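You operate a simulated robot arm through the tools that you are given. There is no shell and no other tool. Be economical: measure what you need, move in short steps, check, and stop when the job is done.

Carry out the task below with a simulated robot arm. There is one attempt and no reset: what you move stays moved.

TASK
Take the teal film frame and leave it on top of the brown tape roll on the top of the check bench. Then press the orange key pad button three times.
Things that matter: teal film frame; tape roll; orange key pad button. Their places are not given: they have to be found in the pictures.

It is judged by the outcome, as a careful person would: the job done as asked, and still so three seconds after it is handed in. It fails if anything else is knocked over, pushed out of place, dropped, spilled or broken.

THE ROBOT
A 6-joint arm with a two-finger parallel gripper, fixed in place. Base frame: the origin is at the foot of the arm, x ahead of it, y to its left, z up; the work surface is at about z = 0. Lengths are in mm, angles in degrees, forces in N, time in s.
With the tool pointing down near the work surface it reaches from about 140 to 580 mm from the base axis. Its first joint turns from -66.0 to 66.0 degrees. Payload 2.1 kg.
Tool frame: the origin (TCP) lies between the finger pads and is the grasp point; the fingertips stand 30 mm ahead of it; z points along the fingers, y is the line along which they close. The gripper opens to 94 mm. The fingers are 28 mm wide and 10 mm thick; the gripper's body (50 by 96 mm) begins 55 mm behind the TCP.
Orientation is told as [roll, pitch, yaw] about the base's x, y, z axes, in that order, counted from this pose: with the fingers straight down and closing along the base's y, the tool's x points along the base's -x, its y along +y and its z along -z.

THE INTERFACE
- The arm moves only by the tool arm_command. Its argument "commands" is one flat list of numbers, 6 for each row, row after row: the shift along the base's x, y, z in units of 30 mm (1.0 is 30 mm), then the turn, a rotation vector about the base's x, y, z in units of 8 degrees (1.0 is 8 degrees). In form: [dx, dy, dz, ax, ay, az, dx, dy, dz, ax, ay, az, ...]. A call has 1 to 8 rows; each row shifts and turns the commanded pose from where the row before left it. "fingers" is the finger opening in mm, from 0 to 94, set as the call begins (left out, the last holds). A call with a number of a shift or a turn outside -1 to 1 is refused whole. A row lasts 0.2 s, in which the tool goes at most 50 mm and 8.6 degrees; a call with a longer step from one row to the next is refused whole, and so is a gripper value outside its range. A pose out of reach is approached as far as the arm can. The call stops where the force on the tool passes 40 N (or 10 N more than at its start, if that is more) or the arm is blocked; 0.2 s more then pass. The fingers move at their own pace (about 72 mm/s each) and stop on an object; they squeeze with about 28 N. The grip force told is the motor's: it shows also when the fingers shut on nothing. Time passes only in rows, and 0.2 s behind the last, so rows that do not move let the fingers close. It gives the time, the measured TCP pose, the force on the tool (base axes), the opening and the grip force at its end, in the units of the frame above (readings bear some noise).
- Cameras (640 x 400 px; columns grow to the right, rows downward): "scene" is fixed at [61.5, -374.6, 489.8]; the picture's right is [0.74, -0.67, 0.00], its down [-0.35, -0.38, -0.86] and it looks along [0.58, 0.63, -0.52] (base axes); focal length 306 px, centre (320, 200). "wrist" rides on the gripper at [-37, 0, -58] in the tool frame; the picture's right is [0.00, -1.00, 0.00], its down [0.97, 0.00, -0.24] and it looks along [0.24, 0.00, 0.97] (tool axes); focal length 218 px, centre (320, 200).
- snapshot(camera): a new picture of that camera. No time passes.
- probe_pixels(camera, pixels): for up to 12 pixels [column, row] of the newest picture of that camera ("zoom" is the newest enlarged one), the place [x, y, z] in the base frame of the surface seen there, good to about 2 mm. No time passes.
- enlarge(camera, box): a new picture of the part [left, top, right, bottom] of that camera's present view, enlarged. No time passes.
- sign_off(): hands the job in; it is judged then, once.

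Work in short steps. Measure before you move; look again where a grasp or a placing could have gone wrong, and mend it. You have 80 turns and 34 pictures in all, the two below and enlarged ones among them. Open the gripper and draw the arm clear of the work before you hand the job in, unless the task says otherwise; then end with one line.

The tools are called after ">>>" by a JSON object that holds its "fn" and its "kwargs". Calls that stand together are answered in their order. arm_command: Moves the arm, as the interface text tells. Its arguments: {"type":"object","properties":{"commands":{"type":"array"},"fingers":{"type":"number"}},"required":["commands"]} The other tools are called the same way: snapshot (camera) takes a picture; probe_pixels (camera, pixels) gives the place of the surface under pixels of a picture; enlarge (camera, box) takes an enlarged picture of a part of a camera's view; sign_off () hands the job in.

At the start:

```text
time: 0.0
position: [298.9, 49.4, 343.3]
ee_rot: [0.1, 0.0, 0.1]
ft_force: [-0.3, 0.2, -0.7]
width: 94.1
finger_force: 0.0
```

scene: 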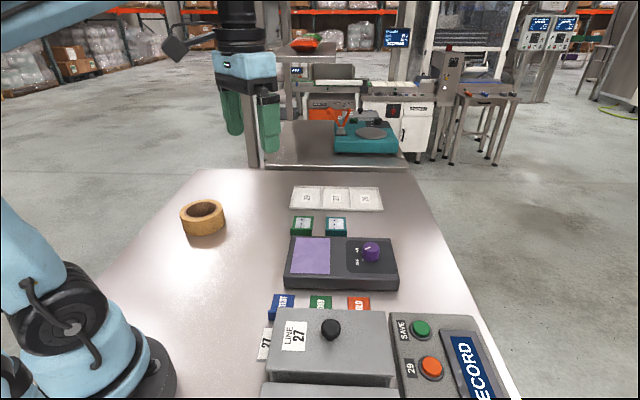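
wrist: 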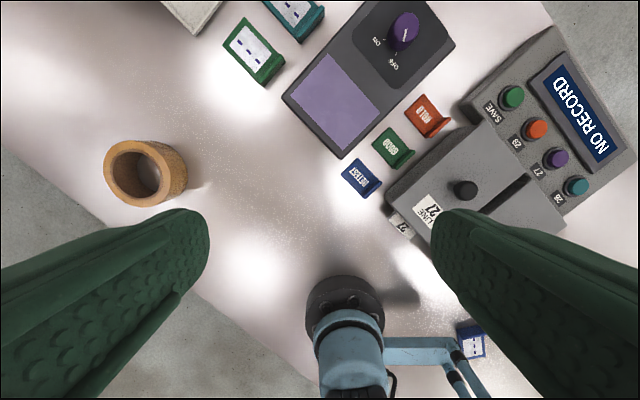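

The scene shows a teal frame near (336,226) beside a green one at (302,226), the tape roll at (203,217) and an orange button at (431,368). I enlarge and probe these.

>>> {"fn": "enlarge", "kwargs": {"camera": "scene", "box": [260, 180, 420, 280]}}

>>> {"fn": "enlarge", "kwargs": {"camera": "wrist", "box": [200, 0, 360, 100]}}

>>> {"fn": "probe_pixels", "kwargs": {"camera": "scene", "pixels": [[336, 220], [328, 219], [346, 219], [336, 232], [302, 220], [203, 205], [181, 215], [224, 215], [204, 233], [203, 224], [431, 366], [420, 327]]}}

>>> {"fn": "probe_pixels", "kwargs": {"camera": "wrist", "pixels": [[295, 10], [272, 3], [301, 40], [322, 10], [255, 50], [145, 175], [105, 172], [172, 170], [138, 142], [143, 203], [537, 127], [537, 140]]}}

```text
4.00 times, centred on (340, 230) of scene
```

zoom: 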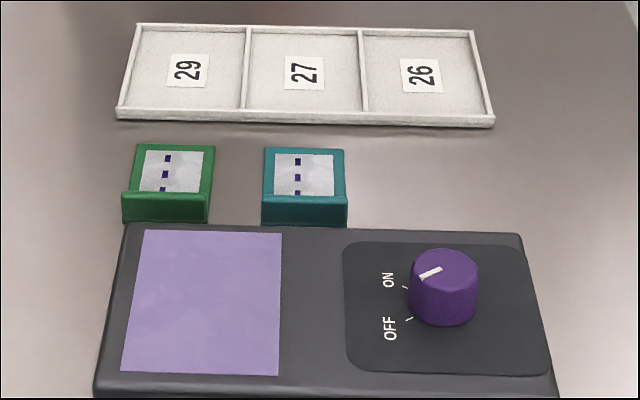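

```text
4.00 times, centred on (280, 50) of wrist
```

zoom: 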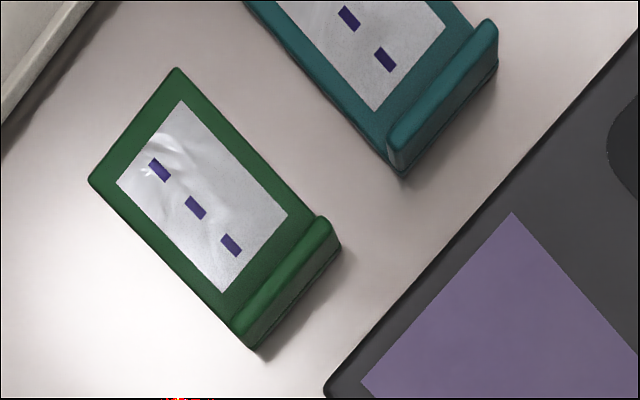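

```text
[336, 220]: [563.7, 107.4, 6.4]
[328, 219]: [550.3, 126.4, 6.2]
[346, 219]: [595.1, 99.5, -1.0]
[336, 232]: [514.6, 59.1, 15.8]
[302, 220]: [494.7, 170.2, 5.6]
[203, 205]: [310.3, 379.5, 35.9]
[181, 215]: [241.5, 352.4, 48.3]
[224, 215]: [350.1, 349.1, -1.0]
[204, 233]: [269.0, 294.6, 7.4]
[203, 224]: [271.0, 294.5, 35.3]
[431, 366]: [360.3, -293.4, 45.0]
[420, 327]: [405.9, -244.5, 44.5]
```

```text
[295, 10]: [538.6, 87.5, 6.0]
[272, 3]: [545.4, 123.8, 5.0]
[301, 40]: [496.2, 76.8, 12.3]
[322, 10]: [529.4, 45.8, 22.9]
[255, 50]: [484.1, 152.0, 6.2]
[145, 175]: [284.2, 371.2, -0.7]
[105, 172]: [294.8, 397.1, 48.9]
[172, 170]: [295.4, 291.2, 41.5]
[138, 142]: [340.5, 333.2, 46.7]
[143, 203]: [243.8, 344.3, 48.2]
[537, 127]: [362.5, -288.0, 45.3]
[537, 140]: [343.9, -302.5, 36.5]
```

I move toward the teal frame for a closer look.

>>> {"fn": "arm_command", "kwargs": {"commands": [1, 0.17, -0.5, 0, 0, 0, 1, 0.17, -0.5, 0, 0, 0, 1, 0.17, -0.5, 0, 0, 0, 1, 0.17, -0.5, 0, 0, 0, 1, 0.17, -0.5, 0, 0, 0, 1, 0.17, -0.5, 0, 0, 0]}}

>>> {"fn": "snapshot", "kwargs": {"camera": "wrist"}}

```text
time: 1.4
position: [481.1, 80.9, 252.8]
ee_rot: [0.1, 0.0, 0.0]
ft_force: [-0.2, -0.5, -0.1]
width: 94.1
finger_force: 0.0
```

```text
29 pictures are left
```

wrist: 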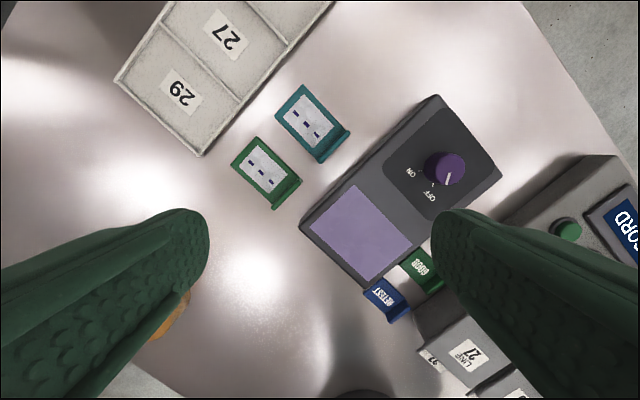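

>>> {"fn": "enlarge", "kwargs": {"camera": "wrist", "box": [240, 60, 400, 160]}}

```text
4.00 times, centred on (320, 110) of wrist
```

zoom: 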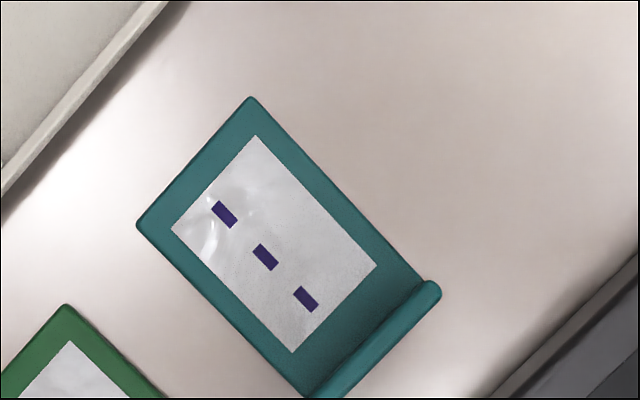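

>>> {"fn": "probe_pixels", "kwargs": {"camera": "zoom", "pixels": [[250, 102], [142, 224], [300, 380], [415, 275], [432, 288], [320, 392], [265, 257], [375, 340], [385, 330], [480, 390], [60, 315], [140, 385]]}}

>>> {"fn": "probe_pixels", "kwargs": {"camera": "wrist", "pixels": [[318, 161], [348, 133], [335, 147], [300, 178], [272, 208], [266, 140], [435, 96], [301, 222], [238, 100]]}}

```text
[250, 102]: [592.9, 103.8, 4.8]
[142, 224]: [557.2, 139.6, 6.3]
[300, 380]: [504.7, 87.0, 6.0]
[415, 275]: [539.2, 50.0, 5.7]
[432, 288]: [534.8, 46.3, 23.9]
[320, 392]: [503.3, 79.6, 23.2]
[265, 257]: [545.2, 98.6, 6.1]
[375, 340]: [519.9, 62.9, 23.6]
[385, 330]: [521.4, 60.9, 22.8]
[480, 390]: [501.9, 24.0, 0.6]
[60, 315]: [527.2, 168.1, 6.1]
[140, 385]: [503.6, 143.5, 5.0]
```

```text
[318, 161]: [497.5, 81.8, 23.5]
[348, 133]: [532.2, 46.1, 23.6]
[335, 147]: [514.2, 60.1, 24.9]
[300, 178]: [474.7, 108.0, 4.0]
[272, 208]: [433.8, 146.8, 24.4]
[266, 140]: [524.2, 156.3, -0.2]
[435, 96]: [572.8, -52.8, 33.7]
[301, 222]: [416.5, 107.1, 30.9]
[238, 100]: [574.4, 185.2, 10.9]
```

Teal frame: a 74x50 plate about 6 thick lying at 45°, with a raised lip centred near (518,64), top z≈24. I'll grip the lip across its thickness (yaw -45). First I go above it at z 150 and look.

>>> {"fn": "arm_command", "kwargs": {"commands": [0.206, -0.094, -0.57, 0, 0, -0.9375, 0.206, -0.094, -0.57, 0, 0, -0.9375, 0.206, -0.094, -0.57, 0, 0, -0.9375, 0.206, -0.094, -0.57, 0, 0, -0.9375, 0.206, -0.094, -0.57, 0, 0, -0.9375, 0.206, -0.094, -0.57, 0, 0, -0.9375], "fingers": 40}}

>>> {"fn": "snapshot", "kwargs": {"camera": "wrist"}}

```text
time: 2.8
position: [516.2, 61.6, 149.4]
ee_rot: [0.0, 0.0, -45.1]
ft_force: [1.2, -0.2, 0.5]
width: 40.0
finger_force: 0.0
```

```text
27 pictures are left
```

wrist: 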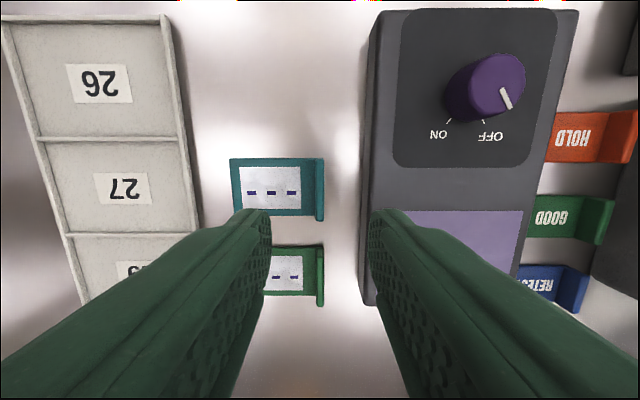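

The frame is square to the gripper, lip at column ~319. I probe the lip's edges.

>>> {"fn": "probe_pixels", "kwargs": {"camera": "wrist", "pixels": [[319, 165], [319, 190], [319, 215], [316, 190], [323, 190], [312, 190], [366, 190], [233, 190]]}}

>>> {"fn": "enlarge", "kwargs": {"camera": "wrist", "box": [220, 140, 380, 240]}}

```text
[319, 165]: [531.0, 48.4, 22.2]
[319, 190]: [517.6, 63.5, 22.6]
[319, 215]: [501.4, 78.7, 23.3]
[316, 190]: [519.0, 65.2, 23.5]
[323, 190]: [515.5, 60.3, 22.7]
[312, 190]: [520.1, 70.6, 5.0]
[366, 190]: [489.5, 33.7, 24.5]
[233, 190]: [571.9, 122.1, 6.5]
```

```text
4.00 times, centred on (300, 190) of wrist
```

zoom: 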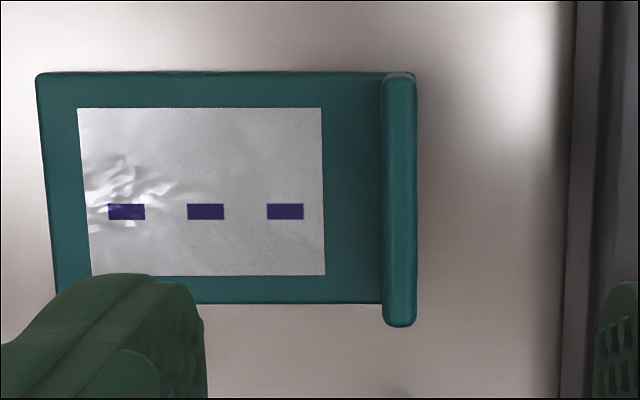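

Lip centre is about (516.7,63.7); I descend to TCP z≈40 so the tips stay above the plate.

>>> {"fn": "arm_command", "kwargs": {"commands": [0.03, 0.06, -0.9, 0, 0, 0, 0, 0, -0.9, 0, 0, 0, 0, 0, -0.9, 0, 0, 0, 0, 0, -0.6, 0, 0, 0, 0, 0, -0.34, 0, 0, 0], "fingers": 34}}

>>> {"fn": "snapshot", "kwargs": {"camera": "wrist"}}

```text
time: 4.0
position: [517.3, 65.7, 41.6]
ee_rot: [0.0, 0.0, -45.0]
ft_force: [0.1, -0.2, -0.6]
width: 34.1
finger_force: 0.0
```

```text
25 pictures are left
```

wrist: 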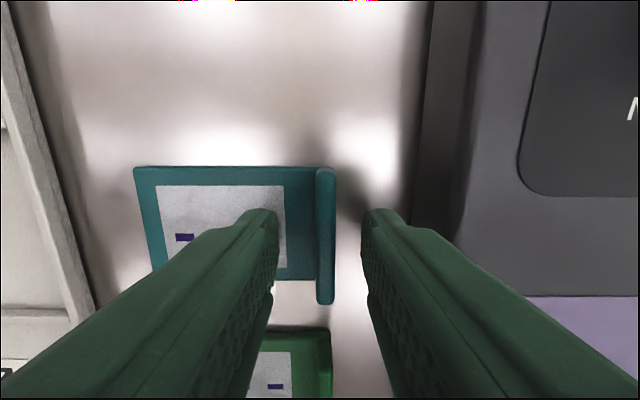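

The lip (cols 316–336) lies between the fingers, about 1.5 mm off. I correct, lower 2 mm and close.

>>> {"fn": "arm_command", "kwargs": {"commands": [-0.03, -0.04, -0.07, 0, 0, 0]}}

>>> {"fn": "arm_command", "kwargs": {"commands": [0, 0, 0, 0, 0, 0, 0, 0, 0, 0, 0, 0, 0, 0, 0, 0, 0, 0], "fingers": 0}}

```text
time: 4.4
position: [516.0, 64.2, 40.7]
ee_rot: [0.0, 0.0, -45.0]
ft_force: [0.3, -0.8, -0.5]
width: 34.2
finger_force: 0.0
```

```text
time: 5.2
position: [516.2, 64.0, 40.7]
ee_rot: [0.1, 0.0, -44.9]
ft_force: [-0.1, 0.0, 0.8]
width: 6.5
finger_force: 28.6
```

Gripped at 6.5 mm. I lift and look.

>>> {"fn": "arm_command", "kwargs": {"commands": [0, 0, 0.3, 0, 0, 0, 0, 0, 0.7, 0, 0, 0, 0, 0, 1, 0, 0, 0, 0, 0, 1, 0, 0, 0, 0, 0, 1, 0, 0, 0]}}

>>> {"fn": "snapshot", "kwargs": {"camera": "wrist"}}

```text
time: 6.4
position: [517.7, 62.7, 159.8]
ee_rot: [-0.1, 0.0, -45.0]
ft_force: [-0.4, 0.1, -0.2]
width: 6.7
finger_force: 28.4
```

```text
24 pictures are left
```

wrist: 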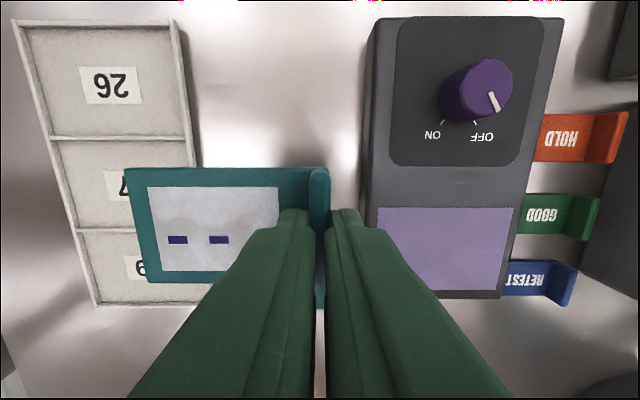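

The frame is held level. I carry it toward the roll, stopping short to re-measure the roll.

>>> {"fn": "arm_command", "kwargs": {"commands": [-0.85, 0.75, 0.2, 0, 0, 0, -0.85, 0.75, 0.2, 0, 0, 0, -0.85, 0.75, 0.2, 0, 0, 0, -0.85, 0.75, 0.2, 0, 0, 0, -0.85, 0.75, 0.2, 0, 0, 0, -0.85, 0.75, 0.2, 0, 0, 0, -0.85, 0.75, 0.2, 0, 0, 0, -0.85, 0.75, 0.2, 0, 0, 0]}}

>>> {"fn": "snapshot", "kwargs": {"camera": "wrist"}}

>>> {"fn": "snapshot", "kwargs": {"camera": "scene"}}

```text
time: 8.2
position: [312.5, 246.8, 208.5]
ee_rot: [0.0, 0.0, -45.0]
ft_force: [-0.4, -0.3, -0.3]
width: 6.6
finger_force: 27.9
```

```text
23 pictures are left
```

wrist: 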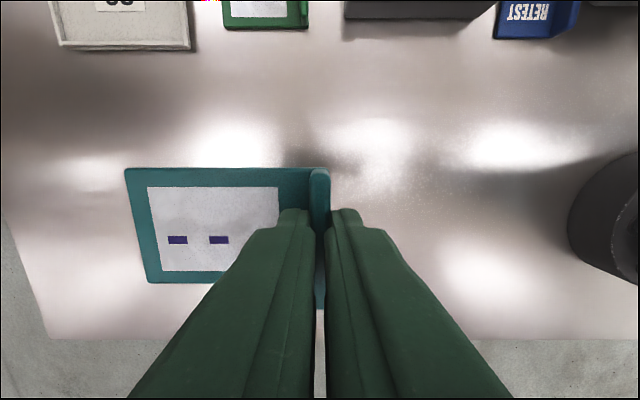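

```text
22 pictures are left
```

scene: 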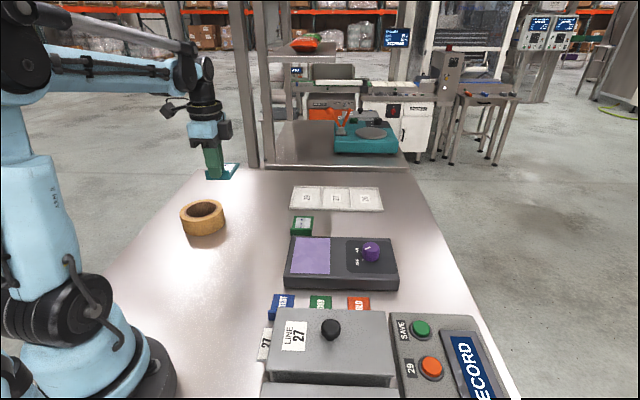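

The roll is hidden from the wrist camera behind the plate, so I measure its rim from the scene camera.

>>> {"fn": "enlarge", "kwargs": {"camera": "scene", "box": [164, 190, 244, 240]}}

```text
8.00 times, centred on (204, 215) of scene
```

zoom: 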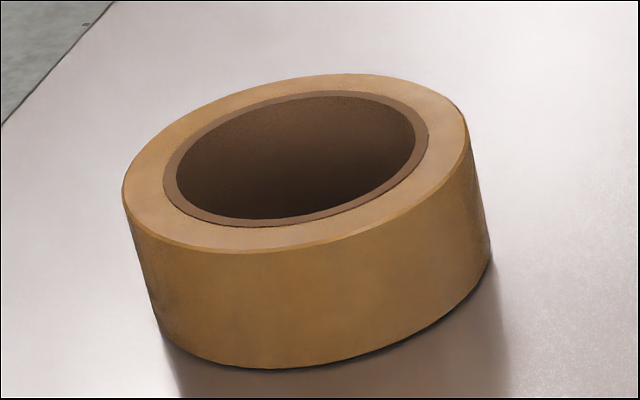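

>>> {"fn": "probe_pixels", "kwargs": {"camera": "zoom", "pixels": [[130, 190], [200, 120], [340, 80], [440, 100], [463, 135], [420, 195], [330, 235], [250, 245], [180, 230], [300, 94], [170, 180], [425, 145]]}}

```text
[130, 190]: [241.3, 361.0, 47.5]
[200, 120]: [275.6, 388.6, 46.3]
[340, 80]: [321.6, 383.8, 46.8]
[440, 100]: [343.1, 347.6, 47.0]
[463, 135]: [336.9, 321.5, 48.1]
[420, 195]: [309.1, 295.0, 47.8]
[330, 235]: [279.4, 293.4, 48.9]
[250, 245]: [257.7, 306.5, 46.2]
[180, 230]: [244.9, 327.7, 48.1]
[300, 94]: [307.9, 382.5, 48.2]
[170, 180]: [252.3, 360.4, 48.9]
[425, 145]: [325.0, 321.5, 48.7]
```

Roll centre ≈ (291,342), R≈51, top z≈48. I probe the held frame for its true offset and tilt.

>>> {"fn": "probe_pixels", "kwargs": {"camera": "wrist", "pixels": [[128, 171], [150, 280], [205, 280], [220, 172], [300, 172], [320, 175], [325, 200], [135, 200]]}}

```text
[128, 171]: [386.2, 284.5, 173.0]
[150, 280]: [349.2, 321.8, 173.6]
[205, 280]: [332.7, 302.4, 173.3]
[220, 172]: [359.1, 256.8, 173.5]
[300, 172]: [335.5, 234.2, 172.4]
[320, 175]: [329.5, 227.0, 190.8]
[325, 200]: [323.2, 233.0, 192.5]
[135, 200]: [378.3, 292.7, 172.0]
```

Frame is level, bottom 41 below TCP, centre 37.5 mm ahead. I go to TCP ≈ (265,315), stopping above the roll.

>>> {"fn": "arm_command", "kwargs": {"commands": [-0.53, 0.76, 0, 0, 0, 0, -0.53, 0.76, 0, 0, 0, 0, -0.53, 0.75, 0, 0, 0, 0, 0, 0, -0.8, 0, 0, 0, 0, 0, -0.8, 0, 0, 0, 0, 0, -0.8, 0, 0, 0, 0, 0, -0.6, 0, 0, 0]}}

>>> {"fn": "enlarge", "kwargs": {"camera": "scene", "box": [132, 150, 292, 250]}}

>>> {"fn": "snapshot", "kwargs": {"camera": "wrist"}}

```text
time: 9.8
position: [263.9, 309.6, 116.4]
ee_rot: [0.0, -0.1, -45.0]
ft_force: [1.0, -0.1, 0.1]
width: 6.9
finger_force: 27.9
```

```text
4.00 times, centred on (212, 200) of scene
```

zoom: 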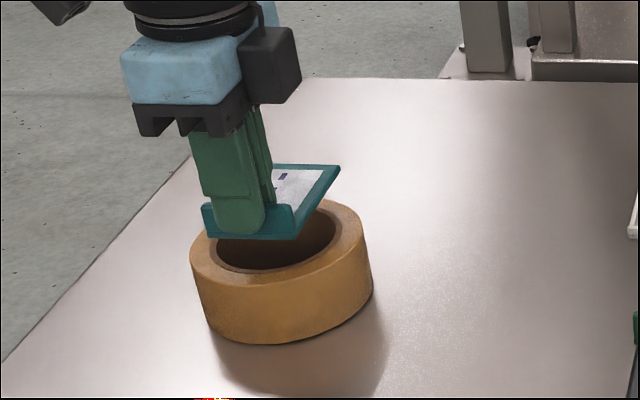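

```text
19 pictures are left
```

wrist: 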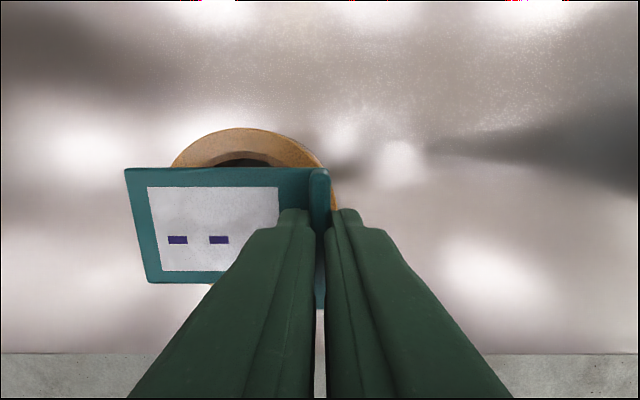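

The frame is over the roll. I correct y by +5 and lower to about 2 mm above contact.

>>> {"fn": "arm_command", "kwargs": {"commands": [0.03, 0.18, -0.3, 0, 0, 0, 0, 0, -0.3, 0, 0, 0, 0, 0, -0.2, 0, 0, 0, 0, 0, 0, 0, 0, 0]}}

>>> {"fn": "enlarge", "kwargs": {"camera": "scene", "box": [164, 180, 244, 230]}}

```text
time: 10.8
position: [265.6, 315.5, 93.1]
ee_rot: [0.1, 0.1, -45.0]
ft_force: [-0.2, 0.0, -0.2]
width: 6.7
finger_force: 27.6
```

```text
8.00 times, centred on (204, 205) of scene
```

zoom: 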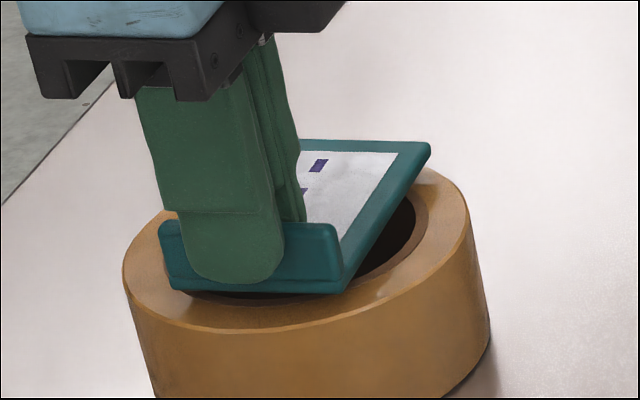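

Well centred. I lower in small steps, watching for contact force.

>>> {"fn": "arm_command", "kwargs": {"commands": [0, 0, -0.07, 0, 0, 0, 0, 0, 0, 0, 0, 0]}}

>>> {"fn": "arm_command", "kwargs": {"commands": [0, 0, -0.05, 0, 0, 0, 0, 0, 0, 0, 0, 0]}}

```text
time: 11.4
position: [265.8, 317.0, 91.1]
ee_rot: [0.0, 0.0, -45.1]
ft_force: [0.7, -0.5, 0.1]
width: 6.7
finger_force: 28.1
```

```text
time: 12.0
position: [265.6, 316.9, 90.3]
ee_rot: [0.0, 0.0, -45.0]
ft_force: [-0.8, -0.4, -0.6]
width: 6.9
finger_force: 28.1
```

>>> {"fn": "arm_command", "kwargs": {"commands": [0, 0, -0.04, 0, 0, 0, 0, 0, 0, 0, 0, 0]}}

>>> {"fn": "arm_command", "kwargs": {"commands": [0, 0, -0.03, 0, 0, 0, 0, 0, 0, 0, 0, 0]}}

```text
time: 12.6
position: [265.8, 316.8, 88.5]
ee_rot: [0.0, 0.0, -45.0]
ft_force: [-0.4, 0.3, -0.4]
width: 6.8
finger_force: 27.7
```

```text
time: 13.2
position: [267.0, 316.6, 88.0]
ee_rot: [0.0, -0.1, -44.8]
ft_force: [-2.3, 0.8, 20.2]
width: 7.1
finger_force: 27.5
```

Contact at z≈88 (20 N). I ease up slightly and open a little.

>>> {"fn": "arm_command", "kwargs": {"commands": [0, 0, 0.02, 0, 0, 0]}}

>>> {"fn": "arm_command", "kwargs": {"commands": [0, 0, 0, 0, 0, 0, 0, 0, 0, 0, 0, 0], "fingers": 28}}

>>> {"fn": "arm_command", "kwargs": {"commands": [0, 0, 0.3, 0, 0, 0, 0, 0, 0.8, 0, 0, 0, 0, 0, 1, 0, 0, 0, 0, 0, 1, 0, 0, 0, 0, 0, 1, 0, 0, 0]}}

>>> {"fn": "enlarge", "kwargs": {"camera": "scene", "box": [132, 150, 292, 250]}}

```text
time: 13.6
position: [265.6, 317.3, 88.1]
ee_rot: [0.1, 0.0, -44.9]
ft_force: [0.0, 1.7, 8.0]
width: 6.6
finger_force: 27.9
```

```text
time: 14.2
position: [265.2, 316.6, 87.0]
ee_rot: [0.0, -0.1, -45.0]
ft_force: [0.0, 0.0, -1.3]
width: 28.1
finger_force: 0.1
```

```text
time: 15.4
position: [265.8, 316.8, 209.8]
ee_rot: [0.1, 0.0, -45.0]
ft_force: [-0.2, -0.4, 0.0]
width: 28.1
finger_force: 0.0
```

```text
4.00 times, centred on (212, 200) of scene
```

zoom: 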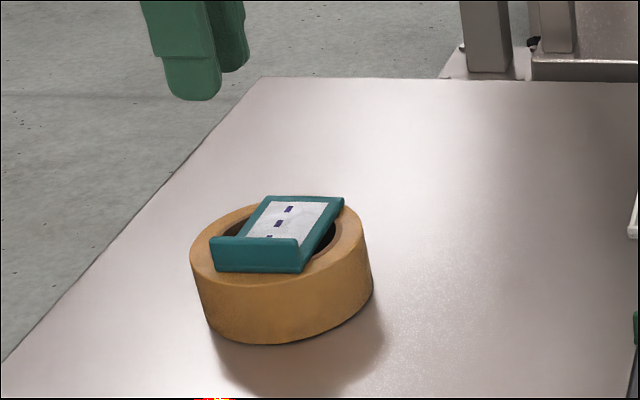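

The frame lies flat on the roll. Now I shut the fingers and travel at z≈240 toward the orange button near (361,-291,45).

>>> {"fn": "arm_command", "kwargs": {"commands": [0.2, -0.9, 0.5, 0, 0, 0, 0.2, -0.9, 0.5, 0, 0, 0, 0.2, -1, 0, 0, 0, 0, 0.2, -1, 0, 0, 0, 0, 0.2, -1, 0, 0, 0, 0, 0.2, -1, 0, 0, 0, 0, 0.2, -1, 0, 0, 0, 0, 0.2, -1, 0, 0, 0, 0], "fingers": 0}}

>>> {"fn": "arm_command", "kwargs": {"commands": [0, -1, 0, 0, 0, 0, 0, -1, 0, 0, 0, 0, 0, -1, 0, 0, 0, 0, 0, -1, 0, 0, 0, 0, 0, -1, 0, 0, 0, 0, 0, -1, 0, 0, 0, 0, 0, -1, 0, 0, 0, 0, 0, -1, 0, 0, 0, 0]}}

>>> {"fn": "snapshot", "kwargs": {"camera": "wrist"}}

```text
time: 17.2
position: [312.0, 82.0, 239.1]
ee_rot: [-0.1, 0.0, -44.9]
ft_force: [0.1, -0.5, -0.4]
width: 0.1
finger_force: 27.9
```

```text
time: 19.0
position: [311.8, -159.8, 243.6]
ee_rot: [0.0, -0.1, -44.8]
ft_force: [-1.3, 0.0, 0.0]
width: 0.0
finger_force: 28.2
```

```text
16 pictures are left
```

wrist: 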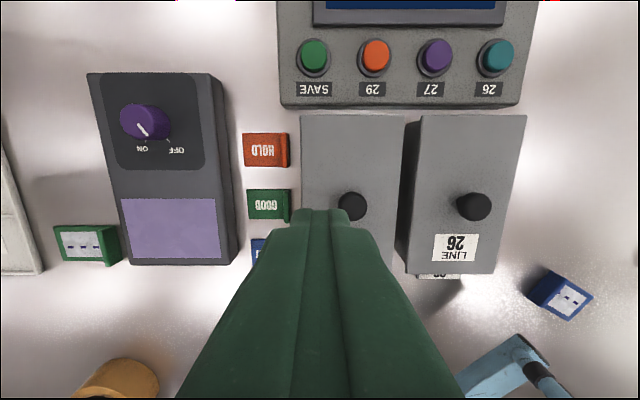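

The orange button is at (375,55). I probe it and its neighbours.

>>> {"fn": "probe_pixels", "kwargs": {"camera": "wrist", "pixels": [[376, 55], [363, 55], [389, 55], [376, 43], [376, 67], [400, 60], [314, 53], [436, 53], [376, 80], [352, 200]]}}

>>> {"fn": "enlarge", "kwargs": {"camera": "wrist", "box": [300, 0, 460, 100]}}

```text
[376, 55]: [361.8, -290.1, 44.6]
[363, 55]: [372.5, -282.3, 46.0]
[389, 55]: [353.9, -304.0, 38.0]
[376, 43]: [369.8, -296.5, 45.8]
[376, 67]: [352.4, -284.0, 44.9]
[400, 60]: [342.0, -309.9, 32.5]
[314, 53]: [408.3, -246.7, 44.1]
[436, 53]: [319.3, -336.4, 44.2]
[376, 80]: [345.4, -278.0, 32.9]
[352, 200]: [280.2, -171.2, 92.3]
```

```text
4.00 times, centred on (380, 50) of wrist
```

zoom: 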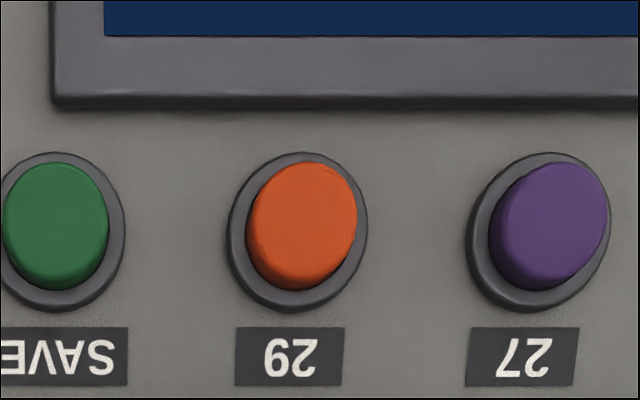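

Button cap centre ≈ (362.5,-290.5), top ≈45.5; panel at 32.5. I go above it and lower to tip z≈58, then look.

>>> {"fn": "arm_command", "kwargs": {"commands": [0.34, -0.87, 0, 0, 0, 0, 0.34, -0.87, 0, 0, 0, 0, 0.34, -0.87, 0, 0, 0, 0, 0.34, -0.87, 0, 0, 0, 0, 0.33, -0.87, 0, 0, 0, 0, 0, 0, -1, 0, 0, 0, 0, 0, -1, 0, 0, 0, 0, 0, -1, 0, 0, 0]}}

>>> {"fn": "arm_command", "kwargs": {"commands": [0, 0, -1, 0, 0, 0, 0, 0, -0.7, 0, 0, 0, 0, 0, -0.3, 0, 0, 0]}}

>>> {"fn": "snapshot", "kwargs": {"camera": "wrist"}}

>>> {"fn": "enlarge", "kwargs": {"camera": "scene", "box": [352, 300, 512, 400]}}

```text
time: 20.8
position: [364.1, -287.5, 149.8]
ee_rot: [-0.1, 0.0, -45.1]
ft_force: [0.1, 0.0, 0.6]
width: 0.0
finger_force: 28.3
```

```text
time: 21.6
position: [364.4, -286.3, 90.9]
ee_rot: [0.0, 0.0, -45.0]
ft_force: [1.1, -0.2, -0.3]
width: 0.2
finger_force: 27.7
```

```text
14 pictures are left
```

wrist: 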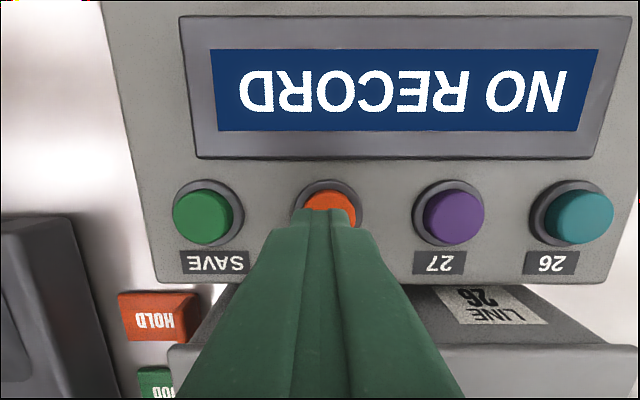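

```text
4.00 times, centred on (432, 350) of scene
```

zoom: 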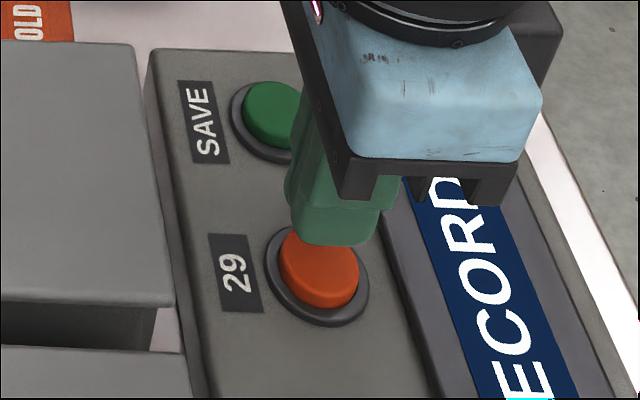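

TCP is 4–5 mm off; I correct by (-2,-4) and lower to just above the cap (tip z≈49).

>>> {"fn": "arm_command", "kwargs": {"commands": [-0.07, -0.14, 0, 0, 0, 0, 0, 0, -0.4, 0, 0, 0, 0, 0, 0, 0, 0, 0]}}

>>> {"fn": "arm_command", "kwargs": {"commands": [0, 0, -0.1, 0, 0, 0, 0, 0, -0.05, 0, 0, 0]}}

```text
time: 22.4
position: [362.8, -292.4, 79.9]
ee_rot: [0.1, -0.1, -45.0]
ft_force: [-0.3, 0.0, 0.2]
width: 0.0
finger_force: 27.9
```

```text
time: 23.0
position: [362.8, -291.7, 75.8]
ee_rot: [0.0, 0.0, -45.0]
ft_force: [0.0, 0.5, -0.2]
width: 0.0
finger_force: 28.2
```

Tip is at about the cap's top. I press in small steps to find the contact and travel.

>>> {"fn": "arm_command", "kwargs": {"commands": [0, 0, -0.06, 0, 0, 0]}}

>>> {"fn": "arm_command", "kwargs": {"commands": [0, 0, -0.04, 0, 0, 0]}}

>>> {"fn": "snapshot", "kwargs": {"camera": "wrist"}}

```text
time: 23.4
position: [361.9, -291.6, 73.6]
ee_rot: [0.1, 0.0, -45.0]
ft_force: [-1.4, 0.1, 1.6]
width: 0.0
finger_force: 28.4
```

```text
time: 23.8
position: [362.7, -292.1, 70.9]
ee_rot: [0.0, 0.0, -45.0]
ft_force: [-1.0, 0.4, 2.4]
width: 0.3
finger_force: 27.9
```

```text
12 pictures are left
```

wrist: 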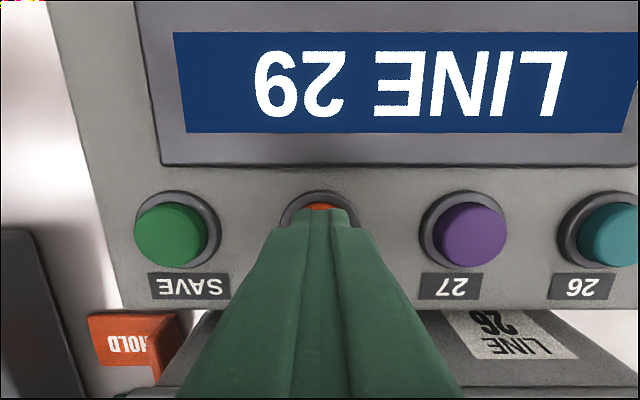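

The press registered: the display reads "LINE 29" (count 1). I release fully and check.

>>> {"fn": "arm_command", "kwargs": {"commands": [0, 0, 0.3, 0, 0, 0, 0, 0, 0, 0, 0, 0, 0, 0, 0, 0, 0, 0]}}

>>> {"fn": "snapshot", "kwargs": {"camera": "wrist"}}

```text
time: 24.6
position: [362.6, -290.6, 81.5]
ee_rot: [0.0, 0.0, -45.0]
ft_force: [0.9, 0.9, 0.1]
width: 0.0
finger_force: 28.1
```

```text
11 pictures are left
```

wrist: 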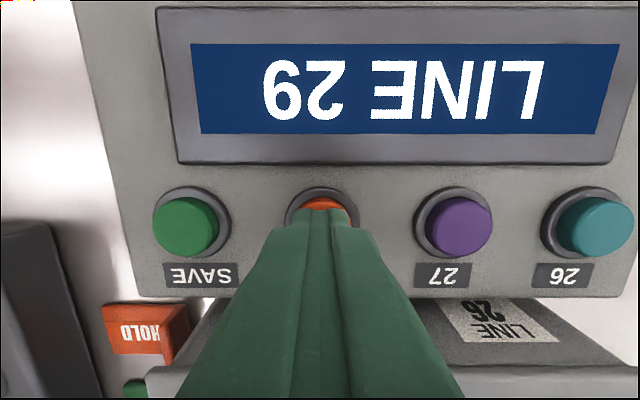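

The display names the line rather than counting, so I make the second press a bit deeper than the first to be sure, then release fully.

>>> {"fn": "arm_command", "kwargs": {"commands": [0, 0, -0.2, 0, 0, 0, 0, 0, -0.17, 0, 0, 0, 0, 0, 0, 0, 0, 0]}}

>>> {"fn": "snapshot", "kwargs": {"camera": "wrist"}}

>>> {"fn": "arm_command", "kwargs": {"commands": [0, 0, 0.2, 0, 0, 0, 0, 0, 0.17, 0, 0, 0, 0, 0, 0, 0, 0, 0]}}

```text
time: 25.4
position: [363.4, -290.7, 68.9]
ee_rot: [0.2, 0.0, -44.9]
ft_force: [0.6, 2.5, 8.7]
width: 0.2
finger_force: 28.3
```

```text
10 pictures are left
```

wrist: 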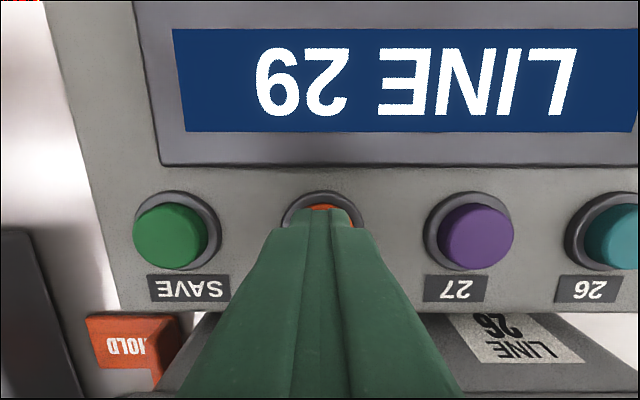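

```text
time: 26.2
position: [361.6, -290.7, 78.7]
ee_rot: [0.0, 0.1, -45.0]
ft_force: [-0.5, -0.6, 0.0]
width: 0.1
finger_force: 27.9
```

Press two reached the stop (8.7 N) and was released. Third press the same way, then I rise clear.

>>> {"fn": "arm_command", "kwargs": {"commands": [0, 0, -0.2, 0, 0, 0, 0, 0, -0.17, 0, 0, 0, 0, 0, 0, 0, 0, 0]}}

>>> {"fn": "arm_command", "kwargs": {"commands": [0, 0, 0.3, 0, 0, 0, 0, 0, 0.7, 0, 0, 0, 0, 0, 1, 0, 0, 0, 0, 0, 1, 0, 0, 0, 0, 0, 1, 0, 0, 0, 0, 0, 1, 0, 0, 0]}}

>>> {"fn": "snapshot", "kwargs": {"camera": "wrist"}}

>>> {"fn": "snapshot", "kwargs": {"camera": "scene"}}

```text
time: 27.0
position: [362.6, -290.7, 69.9]
ee_rot: [0.1, -0.1, -44.9]
ft_force: [2.9, 2.7, 10.9]
width: 0.2
finger_force: 28.3
```

```text
time: 28.4
position: [362.5, -293.1, 220.2]
ee_rot: [0.0, 0.0, -45.0]
ft_force: [1.0, -0.6, 0.7]
width: 0.0
finger_force: 28.0
```

```text
9 pictures are left
```

wrist: 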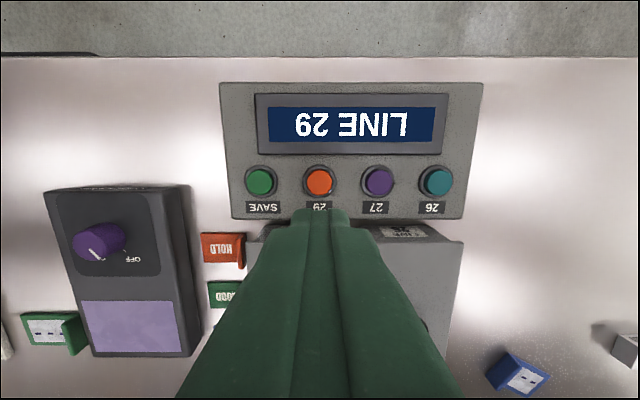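

```text
8 pictures are left
```

scene: 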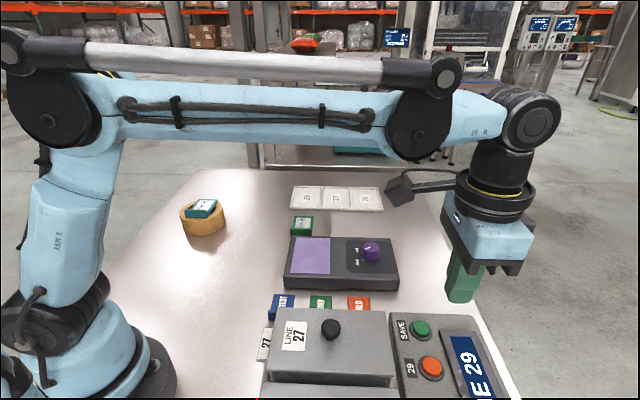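

Frame still sits on the roll, three presses are done, nothing else is disturbed. I open the gripper and draw back from the panel, then hand in.

>>> {"fn": "arm_command", "kwargs": {"commands": [0, 1, 0.5, 0, 0, 0, 0, 1, 0.5, 0, 0, 0, 0, 1, 0, 0, 0, 0, 0, 1, 0, 0, 0, 0, 0, 1, 0, 0, 0, 0, 0, 0, 0, 0, 0, 0], "fingers": 90}}

>>> {"fn": "sign_off", "kwargs": {}}

```text
time: 29.8
position: [362.0, -142.6, 249.7]
ee_rot: [0.1, 0.0, -45.0]
ft_force: [0.0, 0.7, 0.8]
width: 90.2
finger_force: 0.0
```

```text
The job is handed in.
```

The teal film frame is lying flat on top of the brown tape roll, and I pressed the orange button three times; the display shows "LINE 29", which names the line and does not count presses.
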